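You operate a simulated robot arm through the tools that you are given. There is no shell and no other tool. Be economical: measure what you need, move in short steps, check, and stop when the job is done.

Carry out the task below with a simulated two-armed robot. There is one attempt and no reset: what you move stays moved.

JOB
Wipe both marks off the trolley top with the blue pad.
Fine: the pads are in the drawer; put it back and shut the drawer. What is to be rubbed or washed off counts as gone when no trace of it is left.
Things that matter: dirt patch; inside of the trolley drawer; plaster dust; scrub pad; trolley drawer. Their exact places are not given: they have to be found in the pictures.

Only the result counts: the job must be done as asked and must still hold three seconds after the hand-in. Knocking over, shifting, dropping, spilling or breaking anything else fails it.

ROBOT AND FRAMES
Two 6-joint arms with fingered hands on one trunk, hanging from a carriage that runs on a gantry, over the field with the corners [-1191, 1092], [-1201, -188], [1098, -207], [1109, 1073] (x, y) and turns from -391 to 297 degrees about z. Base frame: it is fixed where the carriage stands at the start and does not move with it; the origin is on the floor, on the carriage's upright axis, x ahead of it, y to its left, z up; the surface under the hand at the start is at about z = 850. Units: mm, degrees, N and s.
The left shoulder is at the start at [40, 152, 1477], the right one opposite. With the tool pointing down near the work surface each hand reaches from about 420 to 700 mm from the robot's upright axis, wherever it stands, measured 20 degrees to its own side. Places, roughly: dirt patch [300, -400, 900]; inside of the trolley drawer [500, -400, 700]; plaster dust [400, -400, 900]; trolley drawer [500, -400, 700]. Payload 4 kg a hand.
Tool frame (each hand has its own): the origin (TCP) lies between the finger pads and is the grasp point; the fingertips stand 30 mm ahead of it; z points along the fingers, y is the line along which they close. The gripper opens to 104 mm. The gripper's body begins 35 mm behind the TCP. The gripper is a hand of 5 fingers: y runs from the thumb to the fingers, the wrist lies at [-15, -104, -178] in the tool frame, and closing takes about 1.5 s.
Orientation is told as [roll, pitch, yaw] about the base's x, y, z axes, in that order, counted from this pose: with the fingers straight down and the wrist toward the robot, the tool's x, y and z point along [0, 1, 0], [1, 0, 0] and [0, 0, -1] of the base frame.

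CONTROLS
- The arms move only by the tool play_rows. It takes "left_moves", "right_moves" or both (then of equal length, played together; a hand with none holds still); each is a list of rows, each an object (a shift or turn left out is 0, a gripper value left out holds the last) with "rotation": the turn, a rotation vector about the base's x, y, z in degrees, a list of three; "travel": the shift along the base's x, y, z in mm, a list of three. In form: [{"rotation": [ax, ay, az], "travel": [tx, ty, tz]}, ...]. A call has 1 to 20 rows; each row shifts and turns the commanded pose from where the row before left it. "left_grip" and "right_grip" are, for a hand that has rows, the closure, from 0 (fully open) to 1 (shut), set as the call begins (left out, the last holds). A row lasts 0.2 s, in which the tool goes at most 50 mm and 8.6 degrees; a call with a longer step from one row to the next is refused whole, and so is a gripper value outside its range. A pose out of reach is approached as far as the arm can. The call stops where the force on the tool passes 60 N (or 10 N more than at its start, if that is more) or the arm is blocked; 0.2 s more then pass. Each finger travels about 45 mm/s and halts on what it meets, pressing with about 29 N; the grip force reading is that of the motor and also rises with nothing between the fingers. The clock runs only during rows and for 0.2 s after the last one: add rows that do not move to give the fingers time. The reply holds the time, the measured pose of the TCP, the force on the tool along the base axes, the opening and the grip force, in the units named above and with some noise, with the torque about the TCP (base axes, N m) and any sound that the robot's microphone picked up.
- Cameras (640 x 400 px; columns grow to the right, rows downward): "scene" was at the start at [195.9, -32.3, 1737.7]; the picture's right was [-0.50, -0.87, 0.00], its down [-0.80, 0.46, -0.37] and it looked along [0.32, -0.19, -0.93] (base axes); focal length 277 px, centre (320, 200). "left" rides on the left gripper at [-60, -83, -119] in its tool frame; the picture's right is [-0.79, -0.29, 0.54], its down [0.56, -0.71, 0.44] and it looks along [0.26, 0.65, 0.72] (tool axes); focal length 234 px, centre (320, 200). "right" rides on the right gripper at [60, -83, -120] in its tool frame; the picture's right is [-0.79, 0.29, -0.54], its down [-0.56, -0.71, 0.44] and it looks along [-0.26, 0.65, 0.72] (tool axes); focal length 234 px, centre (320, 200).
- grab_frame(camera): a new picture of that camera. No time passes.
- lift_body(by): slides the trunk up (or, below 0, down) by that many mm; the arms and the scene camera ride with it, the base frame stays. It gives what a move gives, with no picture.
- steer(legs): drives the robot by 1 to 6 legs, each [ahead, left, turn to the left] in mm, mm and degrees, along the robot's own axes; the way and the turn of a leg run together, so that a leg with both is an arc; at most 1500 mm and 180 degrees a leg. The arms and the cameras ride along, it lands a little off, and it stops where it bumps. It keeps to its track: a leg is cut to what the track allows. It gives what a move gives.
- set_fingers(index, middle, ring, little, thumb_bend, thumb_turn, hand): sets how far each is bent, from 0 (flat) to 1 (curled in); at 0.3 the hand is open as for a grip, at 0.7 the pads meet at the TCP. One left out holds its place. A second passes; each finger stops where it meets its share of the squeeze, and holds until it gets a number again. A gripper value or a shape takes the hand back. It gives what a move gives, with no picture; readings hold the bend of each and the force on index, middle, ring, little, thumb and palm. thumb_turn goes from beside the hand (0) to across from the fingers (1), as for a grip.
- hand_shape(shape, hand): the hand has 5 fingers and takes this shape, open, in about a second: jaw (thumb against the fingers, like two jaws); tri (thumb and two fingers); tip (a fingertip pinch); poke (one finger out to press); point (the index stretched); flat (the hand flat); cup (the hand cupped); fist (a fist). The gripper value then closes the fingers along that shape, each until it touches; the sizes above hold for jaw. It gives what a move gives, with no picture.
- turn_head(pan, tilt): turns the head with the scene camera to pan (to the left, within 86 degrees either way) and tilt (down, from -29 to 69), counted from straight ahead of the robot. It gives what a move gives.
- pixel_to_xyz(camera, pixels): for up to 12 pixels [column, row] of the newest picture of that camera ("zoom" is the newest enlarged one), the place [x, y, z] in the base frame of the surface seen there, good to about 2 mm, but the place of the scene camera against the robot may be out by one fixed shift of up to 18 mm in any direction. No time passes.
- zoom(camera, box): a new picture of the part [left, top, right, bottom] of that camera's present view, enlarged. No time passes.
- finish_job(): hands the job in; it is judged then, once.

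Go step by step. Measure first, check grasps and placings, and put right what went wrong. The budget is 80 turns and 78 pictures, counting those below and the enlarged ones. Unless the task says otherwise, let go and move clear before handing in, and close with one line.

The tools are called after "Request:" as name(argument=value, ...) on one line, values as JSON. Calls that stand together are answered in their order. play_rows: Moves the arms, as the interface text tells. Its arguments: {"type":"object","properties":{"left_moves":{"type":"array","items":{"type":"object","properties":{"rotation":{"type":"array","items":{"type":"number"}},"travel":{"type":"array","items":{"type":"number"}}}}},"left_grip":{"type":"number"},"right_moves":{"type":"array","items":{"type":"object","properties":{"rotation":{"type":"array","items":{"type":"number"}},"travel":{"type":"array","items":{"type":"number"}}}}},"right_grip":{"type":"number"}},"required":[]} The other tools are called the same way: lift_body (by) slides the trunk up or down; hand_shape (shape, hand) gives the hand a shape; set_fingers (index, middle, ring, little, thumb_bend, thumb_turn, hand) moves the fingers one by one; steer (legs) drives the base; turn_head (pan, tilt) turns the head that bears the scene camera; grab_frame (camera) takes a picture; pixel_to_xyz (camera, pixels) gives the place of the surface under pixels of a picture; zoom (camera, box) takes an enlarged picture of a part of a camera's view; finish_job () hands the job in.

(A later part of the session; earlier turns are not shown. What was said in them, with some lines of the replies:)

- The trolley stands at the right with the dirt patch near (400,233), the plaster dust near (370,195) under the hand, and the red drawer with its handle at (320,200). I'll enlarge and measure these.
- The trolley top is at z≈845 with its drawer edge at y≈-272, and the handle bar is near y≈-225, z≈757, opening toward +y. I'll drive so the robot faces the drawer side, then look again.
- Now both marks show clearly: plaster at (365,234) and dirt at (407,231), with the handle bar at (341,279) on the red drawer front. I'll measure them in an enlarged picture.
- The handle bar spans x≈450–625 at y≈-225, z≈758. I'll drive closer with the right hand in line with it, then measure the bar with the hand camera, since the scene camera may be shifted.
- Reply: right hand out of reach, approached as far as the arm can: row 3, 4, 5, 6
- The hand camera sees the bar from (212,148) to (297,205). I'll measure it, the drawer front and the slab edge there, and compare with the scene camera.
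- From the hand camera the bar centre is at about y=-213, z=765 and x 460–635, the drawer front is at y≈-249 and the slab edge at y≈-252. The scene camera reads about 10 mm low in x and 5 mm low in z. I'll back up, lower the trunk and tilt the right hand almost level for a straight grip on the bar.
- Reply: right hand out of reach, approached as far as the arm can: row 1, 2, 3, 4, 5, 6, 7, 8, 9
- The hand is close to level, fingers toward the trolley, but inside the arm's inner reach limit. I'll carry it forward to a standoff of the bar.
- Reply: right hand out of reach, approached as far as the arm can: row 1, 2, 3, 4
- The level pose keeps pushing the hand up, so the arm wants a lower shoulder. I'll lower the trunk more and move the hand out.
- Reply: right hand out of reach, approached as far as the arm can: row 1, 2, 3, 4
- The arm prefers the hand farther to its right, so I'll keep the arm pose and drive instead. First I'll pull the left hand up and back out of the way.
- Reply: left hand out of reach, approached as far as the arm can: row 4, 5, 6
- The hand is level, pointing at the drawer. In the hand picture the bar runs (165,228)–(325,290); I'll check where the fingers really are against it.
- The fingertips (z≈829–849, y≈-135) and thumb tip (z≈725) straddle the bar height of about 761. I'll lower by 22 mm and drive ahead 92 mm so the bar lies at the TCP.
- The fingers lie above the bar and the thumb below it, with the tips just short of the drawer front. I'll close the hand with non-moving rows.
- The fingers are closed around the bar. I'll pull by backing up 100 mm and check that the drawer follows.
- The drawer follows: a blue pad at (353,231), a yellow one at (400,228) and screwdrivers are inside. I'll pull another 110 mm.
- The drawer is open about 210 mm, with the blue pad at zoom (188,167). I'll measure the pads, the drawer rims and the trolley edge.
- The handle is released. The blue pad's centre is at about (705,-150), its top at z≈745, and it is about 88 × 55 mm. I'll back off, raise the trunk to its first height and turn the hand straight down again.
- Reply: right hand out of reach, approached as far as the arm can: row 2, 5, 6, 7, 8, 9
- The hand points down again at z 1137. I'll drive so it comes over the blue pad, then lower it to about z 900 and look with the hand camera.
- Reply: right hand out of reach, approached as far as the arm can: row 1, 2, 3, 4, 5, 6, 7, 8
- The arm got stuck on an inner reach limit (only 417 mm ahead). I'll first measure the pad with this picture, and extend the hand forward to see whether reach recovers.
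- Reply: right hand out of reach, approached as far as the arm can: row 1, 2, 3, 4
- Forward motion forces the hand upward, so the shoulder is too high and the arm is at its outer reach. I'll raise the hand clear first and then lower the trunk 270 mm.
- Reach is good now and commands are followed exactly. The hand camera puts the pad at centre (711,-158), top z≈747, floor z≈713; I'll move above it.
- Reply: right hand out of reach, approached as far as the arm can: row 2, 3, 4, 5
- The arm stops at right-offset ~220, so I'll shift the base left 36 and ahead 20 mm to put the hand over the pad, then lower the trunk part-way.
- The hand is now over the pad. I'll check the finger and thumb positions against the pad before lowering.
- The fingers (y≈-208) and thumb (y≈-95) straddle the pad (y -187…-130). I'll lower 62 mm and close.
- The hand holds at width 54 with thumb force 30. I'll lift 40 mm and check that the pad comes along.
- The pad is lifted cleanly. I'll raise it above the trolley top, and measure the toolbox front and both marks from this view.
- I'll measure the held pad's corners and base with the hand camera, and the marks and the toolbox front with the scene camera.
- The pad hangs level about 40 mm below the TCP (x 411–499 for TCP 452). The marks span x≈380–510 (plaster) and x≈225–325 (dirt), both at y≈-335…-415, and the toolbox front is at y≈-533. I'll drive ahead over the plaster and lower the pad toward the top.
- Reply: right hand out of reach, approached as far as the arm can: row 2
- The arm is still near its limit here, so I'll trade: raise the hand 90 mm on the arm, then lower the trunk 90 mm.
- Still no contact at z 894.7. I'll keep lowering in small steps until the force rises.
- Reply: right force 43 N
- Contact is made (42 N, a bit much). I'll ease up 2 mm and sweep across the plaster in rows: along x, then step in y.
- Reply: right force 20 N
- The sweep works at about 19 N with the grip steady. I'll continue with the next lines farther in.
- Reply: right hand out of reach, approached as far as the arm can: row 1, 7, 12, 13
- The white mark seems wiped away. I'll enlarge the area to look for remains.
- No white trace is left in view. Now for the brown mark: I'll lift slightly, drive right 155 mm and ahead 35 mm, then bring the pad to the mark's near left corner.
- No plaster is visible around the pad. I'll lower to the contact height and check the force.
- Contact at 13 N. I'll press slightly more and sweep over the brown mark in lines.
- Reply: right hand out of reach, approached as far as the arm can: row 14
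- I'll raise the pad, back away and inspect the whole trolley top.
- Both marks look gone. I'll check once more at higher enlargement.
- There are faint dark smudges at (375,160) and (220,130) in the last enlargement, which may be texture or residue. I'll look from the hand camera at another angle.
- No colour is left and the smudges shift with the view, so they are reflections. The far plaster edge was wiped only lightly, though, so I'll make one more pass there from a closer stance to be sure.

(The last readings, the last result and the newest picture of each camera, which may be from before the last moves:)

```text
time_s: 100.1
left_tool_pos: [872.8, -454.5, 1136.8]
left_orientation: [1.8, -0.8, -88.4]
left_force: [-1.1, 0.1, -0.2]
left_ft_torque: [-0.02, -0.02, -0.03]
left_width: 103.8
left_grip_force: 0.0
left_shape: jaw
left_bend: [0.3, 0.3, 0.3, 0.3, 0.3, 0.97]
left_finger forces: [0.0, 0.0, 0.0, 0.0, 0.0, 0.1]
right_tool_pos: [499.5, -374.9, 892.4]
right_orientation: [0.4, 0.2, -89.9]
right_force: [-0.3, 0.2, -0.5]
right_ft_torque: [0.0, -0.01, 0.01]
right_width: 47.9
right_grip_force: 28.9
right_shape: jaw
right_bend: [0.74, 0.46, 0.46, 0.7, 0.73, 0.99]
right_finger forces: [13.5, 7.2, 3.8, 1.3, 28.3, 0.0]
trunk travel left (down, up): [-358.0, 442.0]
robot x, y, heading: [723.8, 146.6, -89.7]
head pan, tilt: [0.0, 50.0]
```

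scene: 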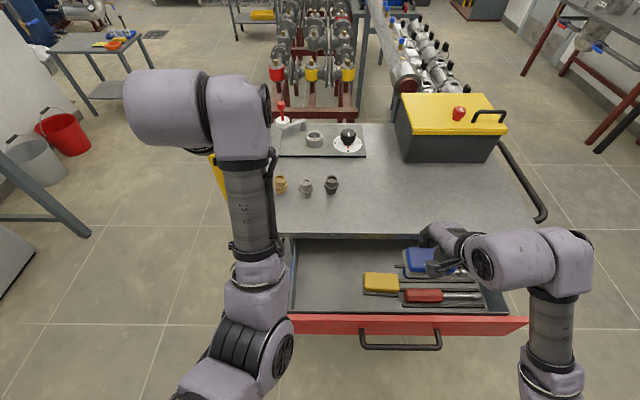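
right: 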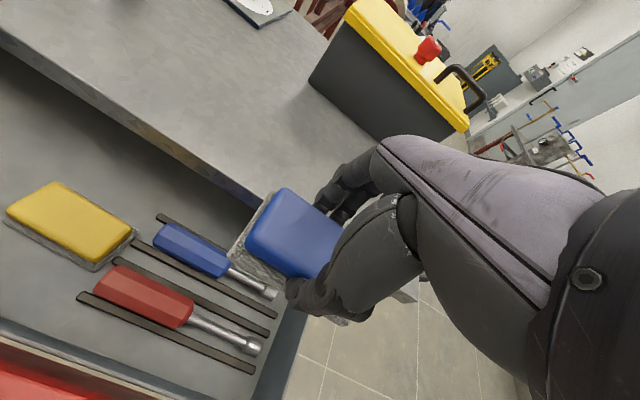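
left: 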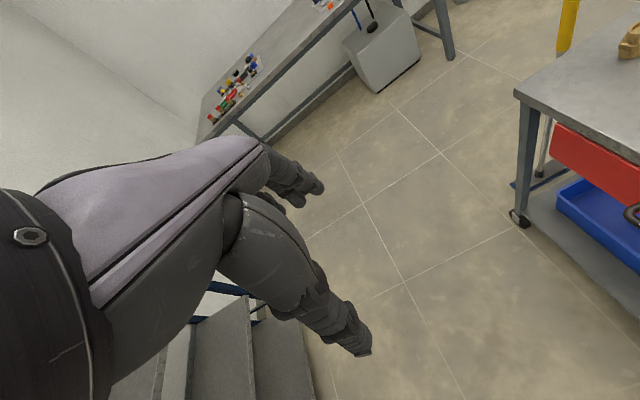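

Just above contact. I'll press down 2.5 mm and wipe lines at y≈-375, -390, -400 and back toward -340.

Request:
play_rows(right_moves=[{"travel": [0, 0, -1.5]}, {"travel": [0, 0, -1.2]}, {"travel": [-22, 0, 0]}, {"travel": [-22, 0, 0]}, {"travel": [-22, 0, 0]}, {"travel": [-22, 0, 0]}, {"travel": [-22, 0, 0]}, {"travel": [-10, 0, 0]}, {"travel": [0, -18, 0]}, {"travel": [22, 0, 0]}, {"travel": [22, 0, 0]}, {"travel": [22, 0, 0]}, {"travel": [22, 0, 0]}, {"travel": [22, 0, 0]}, {}])

Request:
play_rows(right_moves=[{"travel": [0, 28, 0]}, {"travel": [0, 20, 0]}, {"travel": [-22, 0, 0]}, {"travel": [-22, 0, 0]}, {"travel": [-22, 0, 0]}, {"travel": [-22, 0, 0]}, {"travel": [-22, 0, 0]}, {"travel": [-10, 0, 0]}, {}])

```text
time_s: 103.3
left_tool_pos: [871.9, -455.0, 1137.1]
left_orientation: [1.8, -0.8, -88.3]
left_force: [-0.5, -0.1, -0.1]
left_ft_torque: [0.0, -0.01, 0.01]
left_width: 103.8
left_grip_force: 0.1
left_shape: jaw
left_bend: [0.3, 0.3, 0.3, 0.3, 0.3, 0.97]
left_finger forces: [0.0, 0.0, 0.0, 0.1, 0.1, 0.0]
right_tool_pos: [489.4, -392.5, 890.0]
right_orientation: [0.2, 0.2, -89.9]
right_force: [-2.6, 0.4, 9.3]
right_ft_torque: [-0.23, 0.11, 0.05]
right_width: 48.1
right_grip_force: 29.6
right_shape: jaw
right_bend: [0.74, 0.46, 0.46, 0.7, 0.72, 1.0]
right_finger forces: [15.3, 10.6, 4.1, 1.4, 29.8, 0.0]
trunk travel left (down, up): [-358.0, 442.0]
robot x, y, heading: [725.9, 138.2, -89.7]
head pan, tilt: [0.0, 50.0]
```

```text
time_s: 105.3
left_tool_pos: [872.5, -455.9, 1138.1]
left_orientation: [1.8, -0.8, -88.3]
left_force: [0.3, 0.0, 0.1]
left_ft_torque: [-0.02, 0.01, 0.02]
left_width: 104.1
left_grip_force: 0.1
left_shape: jaw
left_bend: [0.3, 0.3, 0.3, 0.3, 0.3, 0.97]
left_finger forces: [0.0, 0.0, 0.0, 0.1, 0.0, 0.0]
right_tool_pos: [369.2, -344.2, 890.5]
right_orientation: [0.3, 0.1, -89.9]
right_force: [7.0, 1.3, 18.0]
right_ft_torque: [-0.11, -0.15, 0.11]
right_width: 48.4
right_grip_force: 29.5
right_shape: jaw
right_bend: [0.74, 0.45, 0.46, 0.7, 0.72, 0.99]
right_finger forces: [16.7, 10.7, 3.4, 0.8, 32.6, 0.0]
trunk travel left (down, up): [-358.0, 442.0]
robot x, y, heading: [728.1, 144.8, -89.8]
head pan, tilt: [0.0, 50.0]
```

The second pass is complete over the whole plaster area. Now I'll lift and carry the pad back over its old place in the drawer, TCP at (710,-156).

Request:
play_rows(right_moves=[{"travel": [0, 0, 25]}, {"travel": [20, 0, 25]}, {"travel": [30, 0, 20]}, {"travel": [30, 0, 0]}, {"travel": [30, 0, 0]}, {"travel": [25, 0, 0]}, {}])

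Request:
steer(legs=[[-185, 0, 0], [0, 208, 0]])

Request:
grab_frame(camera="scene")

Request:
grab_frame(camera="right")

```text
time_s: 106.9
left_tool_pos: [871.6, -455.2, 1136.1]
left_orientation: [1.8, -0.8, -88.3]
left_force: [-0.5, -0.9, 0.2]
left_ft_torque: [0.03, 0.0, -0.02]
left_width: 103.8
left_grip_force: 0.2
left_shape: jaw
left_bend: [0.3, 0.3, 0.3, 0.3, 0.3, 0.97]
left_finger forces: [0.0, 0.0, 0.1, 0.0, 0.0, 0.1]
right_tool_pos: [504.5, -343.5, 957.6]
right_orientation: [0.2, 0.2, -90.1]
right_force: [-0.9, 0.6, -0.6]
right_ft_torque: [0.03, -0.04, -0.01]
right_width: 48.0
right_grip_force: 29.4
right_shape: jaw
right_bend: [0.74, 0.45, 0.46, 0.7, 0.72, 0.99]
right_finger forces: [13.3, 7.0, 3.8, 1.1, 26.8, 0.0]
trunk travel left (down, up): [-358.0, 442.0]
robot x, y, heading: [727.3, 141.8, -89.8]
head pan, tilt: [0.0, 50.0]
```

```text
time_s: 109.7
left_tool_pos: [1076.7, -269.5, 1136.8]
left_orientation: [1.8, -0.8, -88.1]
left_force: [-0.2, 0.3, -0.4]
left_ft_torque: [-0.02, 0.03, 0.02]
left_width: 103.6
left_grip_force: 0.0
left_shape: jaw
left_bend: [0.3, 0.3, 0.3, 0.3, 0.3, 0.97]
left_finger forces: [0.0, 0.1, 0.0, 0.1, 0.1, 0.1]
right_tool_pos: [708.0, -158.9, 957.7]
right_orientation: [0.3, 0.3, -89.9]
right_force: [-0.1, 0.5, 0.2]
right_ft_torque: [-0.01, 0.03, 0.02]
right_width: 48.4
right_grip_force: 29.2
right_shape: jaw
right_bend: [0.74, 0.46, 0.46, 0.7, 0.72, 0.99]
right_finger forces: [13.2, 6.9, 3.7, 1.1, 26.8, 0.0]
trunk travel left (down, up): [-358.0, 442.0]
robot x, y, heading: [933.1, 330.0, -89.4]
head pan, tilt: [0.0, 50.0]
```

```text
36 pictures are left
```

scene: 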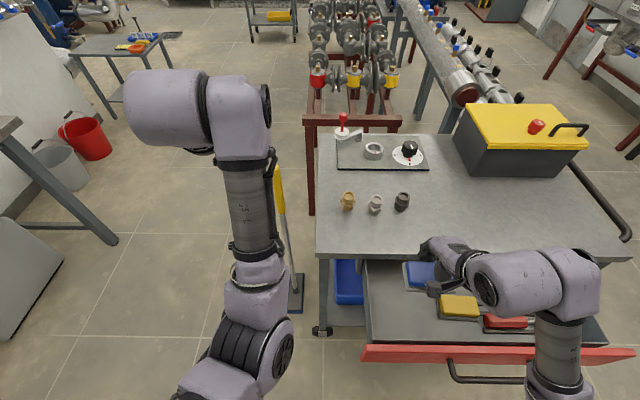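

```text
35 pictures are left
```

right: 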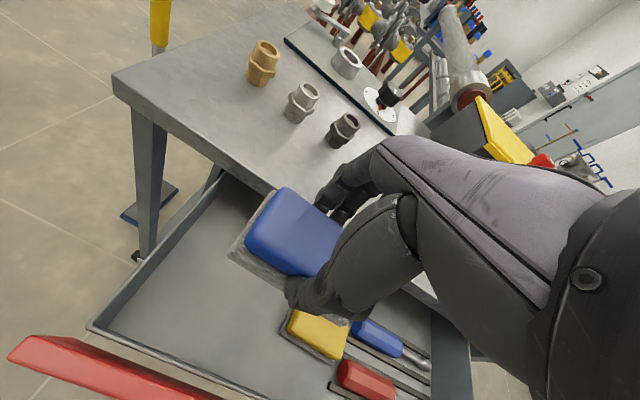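

The top is clean and the pad hangs over its old spot. I'll lower the hand on the arm by 110 mm first.

Request:
play_rows(right_moves=[{"travel": [0, 0, -25]}, {"travel": [0, 0, -25]}, {"travel": [0, 0, -25]}, {"travel": [0, 0, -20]}, {"travel": [0, 0, -15]}, {}])

```text
time_s: 111.1
left_tool_pos: [1075.5, -269.5, 1137.9]
left_orientation: [1.7, -0.8, -88.2]
left_force: [-0.1, 0.3, 0.2]
left_ft_torque: [0.01, -0.02, -0.03]
left_width: 104.0
left_grip_force: 0.0
left_shape: jaw
left_bend: [0.3, 0.3, 0.3, 0.3, 0.3, 0.97]
left_finger forces: [0.1, 0.0, 0.1, 0.0, 0.0, 0.1]
right_tool_pos: [707.3, -159.1, 847.8]
right_orientation: [0.3, 0.2, -89.9]
right_force: [-0.4, -0.3, 0.0]
right_ft_torque: [-0.04, 0.01, 0.03]
right_width: 48.2
right_grip_force: 28.8
right_shape: jaw
right_bend: [0.74, 0.46, 0.46, 0.7, 0.72, 0.99]
right_finger forces: [13.1, 6.7, 3.8, 1.1, 26.4, 0.1]
trunk travel left (down, up): [-358.0, 442.0]
robot x, y, heading: [930.1, 330.6, -89.8]
head pan, tilt: [0.0, 50.0]
```

Fully reached. Pad contact should come at TCP z≈755; I'll lower the trunk 84 mm and then feel down in small steps.

Request:
lift_body(by=-84)

Request:
play_rows(right_moves=[{"travel": [0, 0, -2]}, {"travel": [0, 0, -2]}, {"travel": [0, 0, -2]}, {}])

```text
time_s: 112.3
left_tool_pos: [1075.7, -269.7, 1053.5]
left_orientation: [1.8, -0.8, -88.2]
left_force: [-0.1, 0.1, -0.2]
left_ft_torque: [-0.01, 0.02, 0.02]
left_width: 104.0
left_grip_force: 0.1
left_shape: jaw
left_bend: [0.3, 0.3, 0.3, 0.3, 0.3, 0.97]
left_finger forces: [0.1, 0.1, 0.1, 0.0, 0.0, 0.0]
right_tool_pos: [708.4, -159.3, 764.3]
right_orientation: [0.2, 0.2, -89.9]
right_force: [0.1, 0.4, -1.0]
right_ft_torque: [-0.01, 0.03, 0.05]
right_width: 48.0
right_grip_force: 28.2
right_shape: jaw
right_bend: [0.74, 0.46, 0.46, 0.7, 0.72, 0.99]
right_finger forces: [13.0, 6.7, 3.9, 1.1, 26.4, 0.0]
trunk travel left (down, up): [-274.0, 526.0]
robot x, y, heading: [930.4, 325.5, -89.7]
head pan, tilt: [0.0, 50.0]
```

```text
time_s: 113.3
left_tool_pos: [1076.2, -269.1, 1052.1]
left_orientation: [1.9, -0.8, -88.1]
left_force: [0.1, -0.3, 0.9]
left_ft_torque: [-0.02, 0.0, 0.0]
left_width: 103.6
left_grip_force: 0.0
left_shape: jaw
left_bend: [0.3, 0.3, 0.3, 0.3, 0.3, 0.97]
left_finger forces: [0.0, 0.0, 0.0, 0.1, 0.0, 0.0]
right_tool_pos: [707.6, -159.5, 757.4]
right_orientation: [0.2, 0.4, -89.9]
right_force: [0.7, -0.4, -0.9]
right_ft_torque: [0.01, 0.01, -0.03]
right_width: 48.1
right_grip_force: 28.9
right_shape: jaw
right_bend: [0.74, 0.46, 0.46, 0.7, 0.72, 0.99]
right_finger forces: [13.1, 6.7, 3.9, 1.1, 26.3, 0.0]
trunk travel left (down, up): [-274.0, 526.0]
robot x, y, heading: [924.3, 332.1, -89.4]
head pan, tilt: [0.0, 50.0]
```

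Request:
play_rows(right_moves=[{"travel": [0, 0, -1.5]}, {"travel": [0, 0, -1.5]}, {}])

```text
time_s: 114.1
left_tool_pos: [1076.9, -269.0, 1053.2]
left_orientation: [1.8, -0.9, -88.2]
left_force: [-0.9, 0.1, 0.5]
left_ft_torque: [0.01, -0.02, -0.05]
left_width: 103.9
left_grip_force: 0.0
left_shape: jaw
left_bend: [0.3, 0.3, 0.3, 0.3, 0.3, 0.97]
left_finger forces: [0.0, 0.0, 0.0, 0.0, 0.0, 0.0]
right_tool_pos: [707.6, -159.3, 755.8]
right_orientation: [0.3, 0.1, -89.9]
right_force: [-0.1, -0.4, 2.3]
right_ft_torque: [-0.09, 0.01, -0.02]
right_width: 47.9
right_grip_force: 29.0
right_shape: jaw
right_bend: [0.74, 0.46, 0.46, 0.7, 0.72, 0.99]
right_finger forces: [13.2, 7.2, 3.8, 1.1, 26.6, 0.1]
trunk travel left (down, up): [-274.0, 526.0]
robot x, y, heading: [927.0, 327.1, -89.5]
head pan, tilt: [0.0, 50.0]
```

The pad just touches the drawer floor (2.3 N). I'll open the hand and lift clear.

Request:
play_rows(right_moves=[{}, {}, {}, {}, {}, {}, {}, {}, {}], right_grip=0)

Request:
lift_body(by=180)

Request:
grab_frame(camera="right")

```text
time_s: 116.1
left_tool_pos: [1075.8, -269.9, 1052.7]
left_orientation: [1.9, -0.8, -88.2]
left_force: [0.1, 0.6, -0.1]
left_ft_torque: [-0.01, -0.01, 0.01]
left_width: 103.9
left_grip_force: 0.1
left_shape: jaw
left_bend: [0.3, 0.3, 0.3, 0.3, 0.3, 0.97]
left_finger forces: [0.0, 0.1, 0.0, 0.0, 0.0, 0.1]
right_tool_pos: [707.6, -158.1, 754.2]
right_orientation: [0.2, 0.2, -90.0]
right_force: [0.2, 0.1, -0.1]
right_ft_torque: [0.0, 0.02, 0.04]
right_width: 103.7
right_grip_force: 0.1
right_shape: jaw
right_bend: [0.3, 0.3, 0.3, 0.3, 0.3, 0.97]
right_finger forces: [0.1, 0.1, 0.1, 0.0, 0.1, 0.0]
trunk travel left (down, up): [-274.0, 526.0]
robot x, y, heading: [929.3, 328.6, -89.8]
head pan, tilt: [0.0, 50.0]
```

```text
time_s: 118.1
left_tool_pos: [1076.2, -269.2, 1231.7]
left_orientation: [1.8, -0.8, -88.2]
left_force: [0.0, 0.1, 0.0]
left_ft_torque: [-0.01, -0.04, -0.04]
left_width: 103.6
left_grip_force: 0.1
left_shape: jaw
left_bend: [0.3, 0.3, 0.3, 0.3, 0.3, 0.97]
left_finger forces: [0.0, 0.0, 0.1, 0.0, 0.1, 0.0]
right_tool_pos: [707.1, -158.3, 933.5]
right_orientation: [0.3, 0.2, -89.9]
right_force: [-0.1, -0.8, 0.2]
right_ft_torque: [0.01, -0.02, 0.01]
right_width: 103.7
right_grip_force: 0.0
right_shape: jaw
right_bend: [0.3, 0.3, 0.3, 0.3, 0.3, 0.97]
right_finger forces: [0.1, 0.0, 0.0, 0.1, 0.2, 0.1]
trunk travel left (down, up): [-454.0, 346.0]
robot x, y, heading: [928.8, 328.5, -89.6]
head pan, tilt: [0.0, 50.0]
```

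```text
34 pictures are left
```

right: 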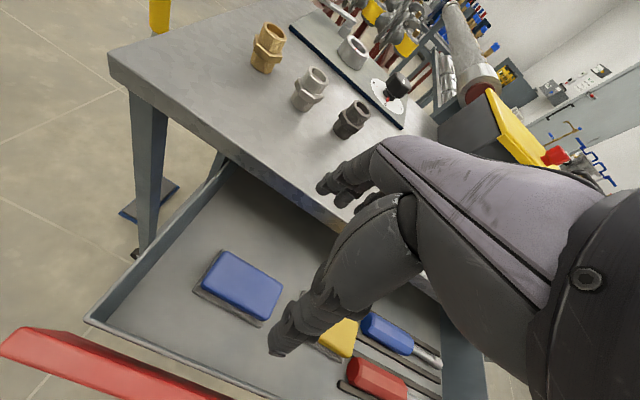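

The pad lies back in its place and the hand is clear. To shut the drawer I'll back off, line up with the handle centre, close the hand and lower it in front of the bar.

Request:
steer(legs=[[-270, 0, 0], [0, -162, 0]])

Request:
play_rows(right_moves=[{"rotation": [-8, 0, 0]}, {"rotation": [-8, 0, 0]}, {"rotation": [-8, 0, 0]}, {}, {}, {}, {}, {}, {}], right_grip=1)

Request:
lift_body(by=-155)

Request:
grab_frame(camera="right")

Request:
grab_frame(camera="scene")

```text
time_s: 121.0
left_tool_pos: [912.2, -2.2, 1233.2]
left_orientation: [1.8, -0.8, -87.9]
left_force: [-0.1, 0.5, 0.7]
left_ft_torque: [0.04, 0.02, -0.05]
left_width: 103.8
left_grip_force: 0.0
left_shape: jaw
left_bend: [0.3, 0.3, 0.3, 0.3, 0.3, 0.97]
left_finger forces: [0.0, 0.0, 0.0, 0.1, 0.1, 0.0]
right_tool_pos: [542.1, 107.9, 934.8]
right_orientation: [0.2, 0.1, -89.7]
right_force: [-0.7, -0.6, -1.2]
right_ft_torque: [-0.03, 0.0, 0.01]
right_width: 103.8
right_grip_force: 0.0
right_shape: jaw
right_bend: [0.3, 0.3, 0.3, 0.3, 0.3, 0.97]
right_finger forces: [0.0, 0.1, 0.0, 0.0, 0.0, 0.0]
trunk travel left (down, up): [-454.0, 346.0]
robot x, y, heading: [763.5, 595.2, -89.6]
head pan, tilt: [0.0, 50.0]
```

```text
time_s: 123.0
left_tool_pos: [913.1, -1.7, 1233.4]
left_orientation: [1.8, -0.7, -88.1]
left_force: [0.8, -0.3, -0.2]
left_ft_torque: [0.02, -0.02, 0.0]
left_width: 104.0
left_grip_force: 0.2
left_shape: jaw
left_bend: [0.3, 0.3, 0.3, 0.3, 0.3, 0.97]
left_finger forces: [0.0, 0.0, 0.1, 0.0, 0.0, 0.1]
right_tool_pos: [521.4, 103.1, 942.9]
right_orientation: [0.7, -23.4, -89.0]
right_force: [-0.1, 0.5, 0.5]
right_ft_torque: [0.0, -0.01, -0.01]
right_width: 0.0
right_grip_force: 28.7
right_shape: jaw
right_bend: [0.7, 0.7, 0.7, 0.55, 0.46, 1.0]
right_finger forces: [0.1, 0.0, 0.1, 0.0, 0.1, 0.0]
right hand out of reach, approached as far as the arm can: row 2, 3
trunk travel left (down, up): [-454.0, 346.0]
robot x, y, heading: [764.1, 598.2, -89.5]
head pan, tilt: [0.0, 50.0]
```

```text
time_s: 124.8
left_tool_pos: [912.0, -0.8, 1077.9]
left_orientation: [1.8, -0.9, -88.0]
left_force: [0.0, -1.2, 0.1]
left_ft_torque: [0.0, -0.01, -0.03]
left_width: 103.8
left_grip_force: 0.0
left_shape: jaw
left_bend: [0.3, 0.3, 0.3, 0.3, 0.3, 0.97]
left_finger forces: [0.1, 0.0, 0.0, 0.1, 0.0, 0.0]
right_tool_pos: [521.7, 102.6, 787.7]
right_orientation: [0.7, -23.3, -89.0]
right_force: [-0.2, -0.5, -0.2]
right_ft_torque: [0.01, 0.03, 0.01]
right_width: 0.0
right_grip_force: 29.0
right_shape: jaw
right_bend: [0.7, 0.7, 0.7, 0.55, 0.46, 1.0]
right_finger forces: [0.0, 0.0, 0.1, 0.0, 0.0, 0.1]
trunk travel left (down, up): [-299.0, 501.0]
robot x, y, heading: [767.3, 594.5, -89.3]
head pan, tilt: [0.0, 50.0]
```

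```text
33 pictures are left
```

right: 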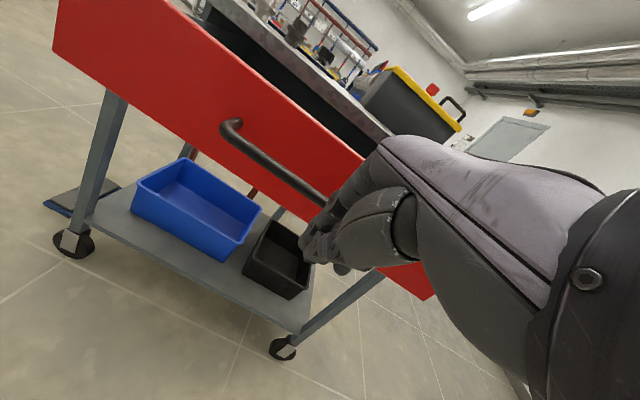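

```text
32 pictures are left
```

scene: 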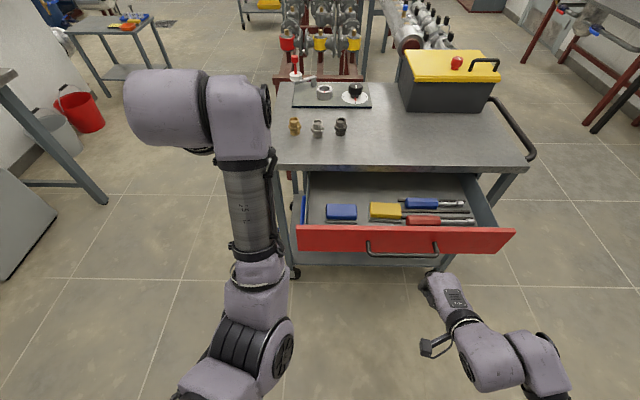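

The closed hand is in front of the bar. I'll centre it (left 27, down 18) and push the bar forward.

Request:
steer(legs=[[0, 27, 0]])

Request:
lift_body(by=-18)

Request:
steer(legs=[[170, 0, 0]])

Request:
grab_frame(camera="scene")

Request:
grab_frame(camera="right")

```text
time_s: 125.6
left_tool_pos: [939.1, -0.9, 1076.8]
left_orientation: [1.8, -0.9, -88.0]
left_force: [-0.6, 0.1, -0.1]
left_ft_torque: [0.04, 0.0, -0.02]
left_width: 103.8
left_grip_force: 0.1
left_shape: jaw
left_bend: [0.3, 0.3, 0.3, 0.3, 0.3, 0.97]
left_finger forces: [0.0, 0.1, 0.0, 0.1, 0.1, 0.0]
right_tool_pos: [547.6, 103.6, 787.1]
right_orientation: [0.7, -23.4, -89.0]
right_force: [-0.2, -1.0, -0.4]
right_ft_torque: [-0.01, 0.01, -0.03]
right_width: 0.2
right_grip_force: 28.9
right_shape: jaw
right_bend: [0.7, 0.7, 0.7, 0.55, 0.46, 1.0]
right_finger forces: [0.0, 0.0, 0.0, 0.0, 0.0, 0.1]
trunk travel left (down, up): [-299.0, 501.0]
robot x, y, heading: [793.3, 593.5, -89.5]
head pan, tilt: [0.0, 50.0]
```

```text
time_s: 126.2
left_tool_pos: [940.4, -1.9, 1059.0]
left_orientation: [1.8, -0.8, -88.1]
left_force: [0.1, 0.3, -0.5]
left_ft_torque: [0.01, -0.01, 0.02]
left_width: 103.6
left_grip_force: 0.0
left_shape: jaw
left_bend: [0.3, 0.3, 0.3, 0.3, 0.3, 0.97]
left_finger forces: [0.0, 0.0, 0.1, 0.0, 0.0, 0.1]
right_tool_pos: [547.1, 102.3, 769.5]
right_orientation: [0.7, -23.4, -89.1]
right_force: [0.0, 0.2, -0.4]
right_ft_torque: [0.0, -0.02, -0.03]
right_width: 0.0
right_grip_force: 28.8
right_shape: jaw
right_bend: [0.7, 0.7, 0.7, 0.55, 0.46, 1.0]
right_finger forces: [0.0, 0.0, 0.1, 0.0, 0.0, 0.1]
trunk travel left (down, up): [-281.0, 519.0]
robot x, y, heading: [789.0, 596.1, -89.4]
head pan, tilt: [0.0, 50.0]
```

```text
time_s: 127.7
left_tool_pos: [941.9, -172.9, 1060.5]
left_orientation: [1.8, -0.8, -88.1]
left_force: [-0.5, 0.0, -0.1]
left_ft_torque: [0.01, -0.03, -0.01]
left_width: 103.6
left_grip_force: 0.0
left_shape: jaw
left_bend: [0.3, 0.3, 0.3, 0.3, 0.3, 0.97]
left_finger forces: [0.0, 0.0, 0.0, 0.1, 0.0, 0.1]
right_tool_pos: [548.7, -68.1, 769.7]
right_orientation: [0.7, -23.4, -89.1]
right_force: [-0.2, 0.6, 0.8]
right_ft_torque: [0.0, 0.01, 0.01]
right_width: 0.0
right_grip_force: 28.9
right_shape: jaw
right_bend: [0.7, 0.7, 0.7, 0.55, 0.46, 1.0]
right_finger forces: [0.1, 0.1, 0.1, 0.0, 0.0, 0.1]
trunk travel left (down, up): [-281.0, 519.0]
robot x, y, heading: [791.1, 422.5, -89.2]
head pan, tilt: [0.0, 50.0]
```

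```text
31 pictures are left
```

scene: 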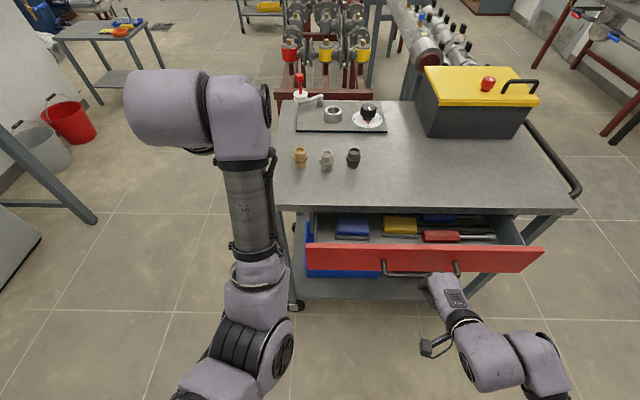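

```text
30 pictures are left
```

right: 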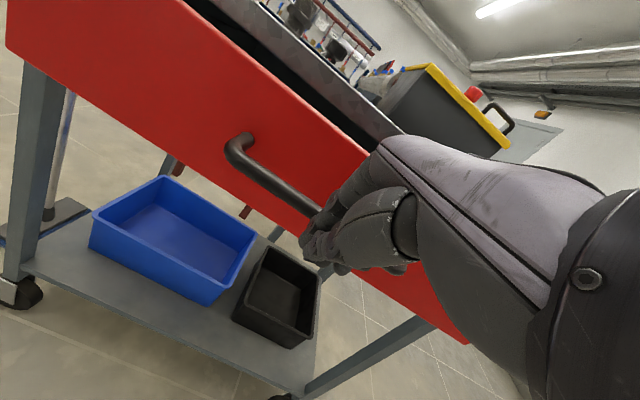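

The drawer is sliding in. I'll measure the bar and drawer front to know how far is left.

Request:
pixel_to_xyz(camera="right", pixels=[[232, 155], [280, 195], [180, 120], [300, 185], [300, 90], [320, 215], [355, 165], [385, 140]])

```text
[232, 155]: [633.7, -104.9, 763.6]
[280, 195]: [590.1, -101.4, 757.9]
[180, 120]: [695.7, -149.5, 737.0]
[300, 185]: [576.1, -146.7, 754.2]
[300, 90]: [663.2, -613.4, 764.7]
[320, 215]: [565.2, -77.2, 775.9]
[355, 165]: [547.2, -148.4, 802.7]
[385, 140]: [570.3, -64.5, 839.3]
```

The bar is at y≈-102 and the shut position is about -206, so about 104 mm is left. I'll push 95 mm, then the remainder gently.

Request:
steer(legs=[[92, 0, 0]])

Request:
steer(legs=[[8, 0, 0]])

Request:
grab_frame(camera="right")

Request:
pixel_to_xyz(camera="right", pixels=[[232, 155], [280, 195], [180, 120], [300, 185]])

```text
time_s: 128.8
left_tool_pos: [941.1, -263.6, 1060.3]
left_orientation: [1.7, -0.8, -88.0]
left_force: [0.0, -0.4, 0.7]
left_ft_torque: [0.01, 0.0, 0.01]
left_width: 103.6
left_grip_force: 0.0
left_shape: jaw
left_bend: [0.3, 0.3, 0.3, 0.3, 0.3, 0.97]
left_finger forces: [0.0, 0.0, 0.0, 0.0, 0.0, 0.0]
right_tool_pos: [549.3, -159.7, 769.8]
right_orientation: [0.7, -23.4, -89.0]
right_force: [0.0, -0.2, -0.3]
right_ft_torque: [0.02, 0.0, -0.02]
right_width: 0.2
right_grip_force: 28.8
right_shape: jaw
right_bend: [0.7, 0.7, 0.7, 0.55, 0.46, 1.0]
right_finger forces: [0.1, 0.1, 0.1, 0.0, 0.0, 0.1]
trunk travel left (down, up): [-281.0, 519.0]
robot x, y, heading: [797.4, 333.5, -89.6]
head pan, tilt: [0.0, 50.0]
```

```text
time_s: 129.6
left_tool_pos: [940.9, -269.5, 1059.2]
left_orientation: [1.8, -0.8, -88.0]
left_force: [0.0, 0.5, -0.1]
left_ft_torque: [-0.03, 0.0, -0.03]
left_width: 103.7
left_grip_force: 0.0
left_shape: jaw
left_bend: [0.3, 0.3, 0.3, 0.3, 0.3, 0.97]
left_finger forces: [0.0, 0.0, 0.0, 0.0, 0.0, 0.0]
right_tool_pos: [549.8, -165.0, 768.6]
right_orientation: [0.6, -23.3, -89.1]
right_force: [-0.2, -0.3, -0.3]
right_ft_torque: [0.01, 0.0, -0.05]
right_width: 0.0
right_grip_force: 29.1
right_shape: jaw
right_bend: [0.7, 0.7, 0.7, 0.55, 0.46, 1.0]
right_finger forces: [0.0, 0.0, 0.0, 0.0, 0.0, 0.0]
trunk travel left (down, up): [-281.0, 519.0]
robot x, y, heading: [793.4, 330.9, -89.5]
head pan, tilt: [0.0, 50.0]
```

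```text
29 pictures are left
```

right: 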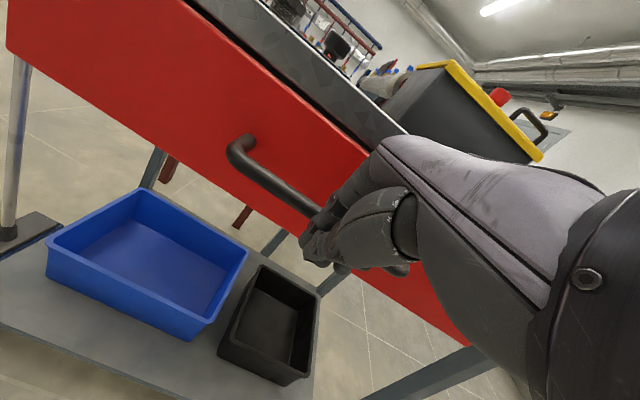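

```text
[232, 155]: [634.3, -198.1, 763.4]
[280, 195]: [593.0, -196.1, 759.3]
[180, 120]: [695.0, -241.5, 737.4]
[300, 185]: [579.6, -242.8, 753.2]
```

The front is at y≈-242 against -250 when shut. About 8 mm is left; I'll push that with the arm under force watch.

Request:
play_rows(right_moves=[{"travel": [0, -3, 0]}, {"travel": [0, -3, 0]}, {"travel": [0, -3, 0]}, {"travel": [0, -3, 0]}, {"travel": [0, -3, 0]}, {"travel": [0, -3, 0]}, {}])

Request:
grab_frame(camera="right")

Request:
pixel_to_xyz(camera="right", pixels=[[232, 155], [280, 195], [180, 120], [100, 80]])

```text
time_s: 131.2
left_tool_pos: [942.1, -267.7, 1059.0]
left_orientation: [1.8, -0.7, -88.0]
left_force: [-0.1, -0.6, 1.1]
left_ft_torque: [-0.01, 0.01, -0.01]
left_width: 103.8
left_grip_force: 0.1
left_shape: jaw
left_bend: [0.3, 0.3, 0.3, 0.3, 0.3, 0.97]
left_finger forces: [0.0, 0.0, 0.1, 0.0, 0.1, 0.1]
right_tool_pos: [549.7, -179.9, 769.3]
right_orientation: [0.8, -23.3, -89.0]
right_force: [1.1, 17.2, 12.2]
right_ft_torque: [-0.15, 0.13, -0.12]
right_width: 0.1
right_grip_force: 28.8
right_shape: jaw
right_bend: [0.7, 0.7, 0.7, 0.55, 0.46, 1.0]
right_finger forces: [0.0, 20.3, 0.1, 0.0, 0.1, 0.0]
trunk travel left (down, up): [-281.0, 519.0]
robot x, y, heading: [796.2, 328.8, -89.4]
head pan, tilt: [0.0, 50.0]
```

```text
28 pictures are left
```

right: 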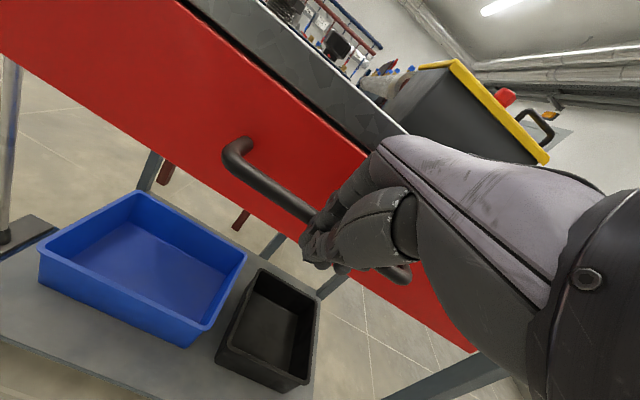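

```text
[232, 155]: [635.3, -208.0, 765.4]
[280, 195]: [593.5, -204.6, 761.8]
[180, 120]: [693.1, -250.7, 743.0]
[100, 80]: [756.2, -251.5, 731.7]
```

The front is at y≈-251 as at the start and the push meets 17 N of resistance, so the drawer is shut. I'll back away and do a last check.

Request:
play_rows(right_moves=[{"travel": [0, 20, 0]}, {"travel": [0, 20, 0]}, {}])

Request:
steer(legs=[[-200, 0, 0]])

Request:
lift_body(by=250)

Request:
zoom(camera="scene", box=[240, 80, 560, 290])

Request:
zoom(camera="scene", box=[360, 130, 500, 220])

```text
time_s: 132.0
left_tool_pos: [942.1, -271.6, 1061.0]
left_orientation: [1.8, -0.8, -88.1]
left_force: [-0.1, 1.2, -0.2]
left_ft_torque: [0.03, 0.01, 0.04]
left_width: 103.8
left_grip_force: 0.1
left_shape: jaw
left_bend: [0.3, 0.3, 0.3, 0.3, 0.3, 0.97]
left_finger forces: [0.1, 0.0, 0.0, 0.0, 0.0, 0.0]
right_tool_pos: [550.2, -146.5, 770.1]
right_orientation: [0.9, -23.2, -88.7]
right_force: [-0.1, -0.6, 1.6]
right_ft_torque: [0.01, 0.0, 0.0]
right_width: 0.4
right_grip_force: 28.9
right_shape: jaw
right_bend: [0.7, 0.7, 0.7, 0.55, 0.46, 1.0]
right_finger forces: [0.1, 0.1, 0.1, 0.0, 0.0, 0.1]
trunk travel left (down, up): [-281.0, 519.0]
robot x, y, heading: [792.5, 323.8, -89.7]
head pan, tilt: [0.0, 50.0]
```

```text
time_s: 133.6
left_tool_pos: [938.6, -69.7, 1059.6]
left_orientation: [1.7, -0.7, -88.2]
left_force: [0.2, 0.6, -0.3]
left_ft_torque: [-0.03, 0.02, 0.01]
left_width: 103.7
left_grip_force: 0.0
left_shape: jaw
left_bend: [0.3, 0.3, 0.3, 0.3, 0.3, 0.97]
left_finger forces: [0.1, 0.0, 0.0, 0.0, 0.0, 0.0]
right_tool_pos: [545.8, 55.5, 770.4]
right_orientation: [0.9, -23.2, -88.9]
right_force: [0.2, 0.0, -0.1]
right_ft_torque: [0.01, 0.01, -0.02]
right_width: 0.0
right_grip_force: 28.4
right_shape: jaw
right_bend: [0.7, 0.7, 0.7, 0.55, 0.46, 1.0]
right_finger forces: [0.1, 0.0, 0.1, 0.0, 0.0, 0.1]
trunk travel left (down, up): [-281.0, 519.0]
robot x, y, heading: [790.8, 527.7, -89.5]
head pan, tilt: [0.0, 50.0]
```

```text
time_s: 136.1
left_tool_pos: [938.6, -70.3, 1310.1]
left_orientation: [1.9, -0.8, -88.2]
left_force: [-0.4, 0.2, -0.9]
left_ft_torque: [0.06, 0.0, 0.0]
left_width: 103.6
left_grip_force: 0.0
left_shape: jaw
left_bend: [0.3, 0.3, 0.3, 0.3, 0.3, 0.97]
left_finger forces: [0.0, 0.1, 0.0, 0.0, 0.1, 0.0]
right_tool_pos: [545.9, 55.0, 1020.6]
right_orientation: [0.9, -23.2, -88.9]
right_force: [-0.3, 0.6, 0.3]
right_ft_torque: [0.01, -0.03, 0.01]
right_width: 0.0
right_grip_force: 29.1
right_shape: jaw
right_bend: [0.7, 0.7, 0.7, 0.55, 0.46, 1.0]
right_finger forces: [0.1, 0.1, 0.1, 0.0, 0.0, 0.0]
trunk travel left (down, up): [-531.0, 269.0]
robot x, y, heading: [795.4, 526.1, -89.6]
head pan, tilt: [0.0, 50.0]
```

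```text
1.90 times, centred on (400, 185) of scene
```

zoom: 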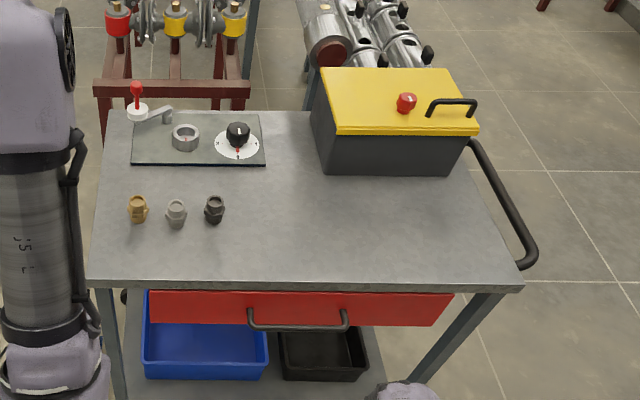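

```text
4.44 times, centred on (430, 175) of scene
```

zoom: 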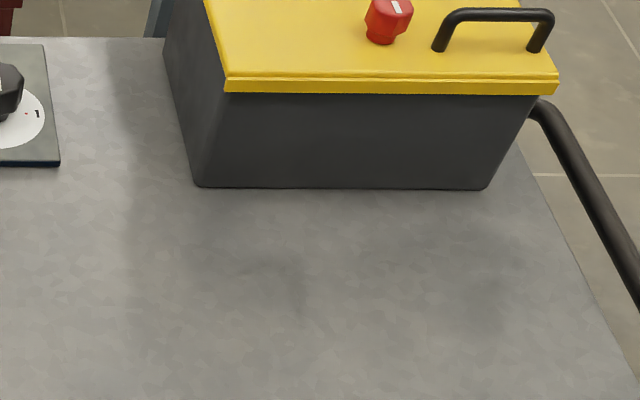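

The top shows no trace of either mark, the drawer is shut with the pad inside, everything else stands as before, and both hands are clear. I'm handing in.

Request:
finish_job()

```text
The job is handed in.
```

Both marks are wiped off the trolley top, the blue pad is back in its place in the drawer, and the drawer is shut.
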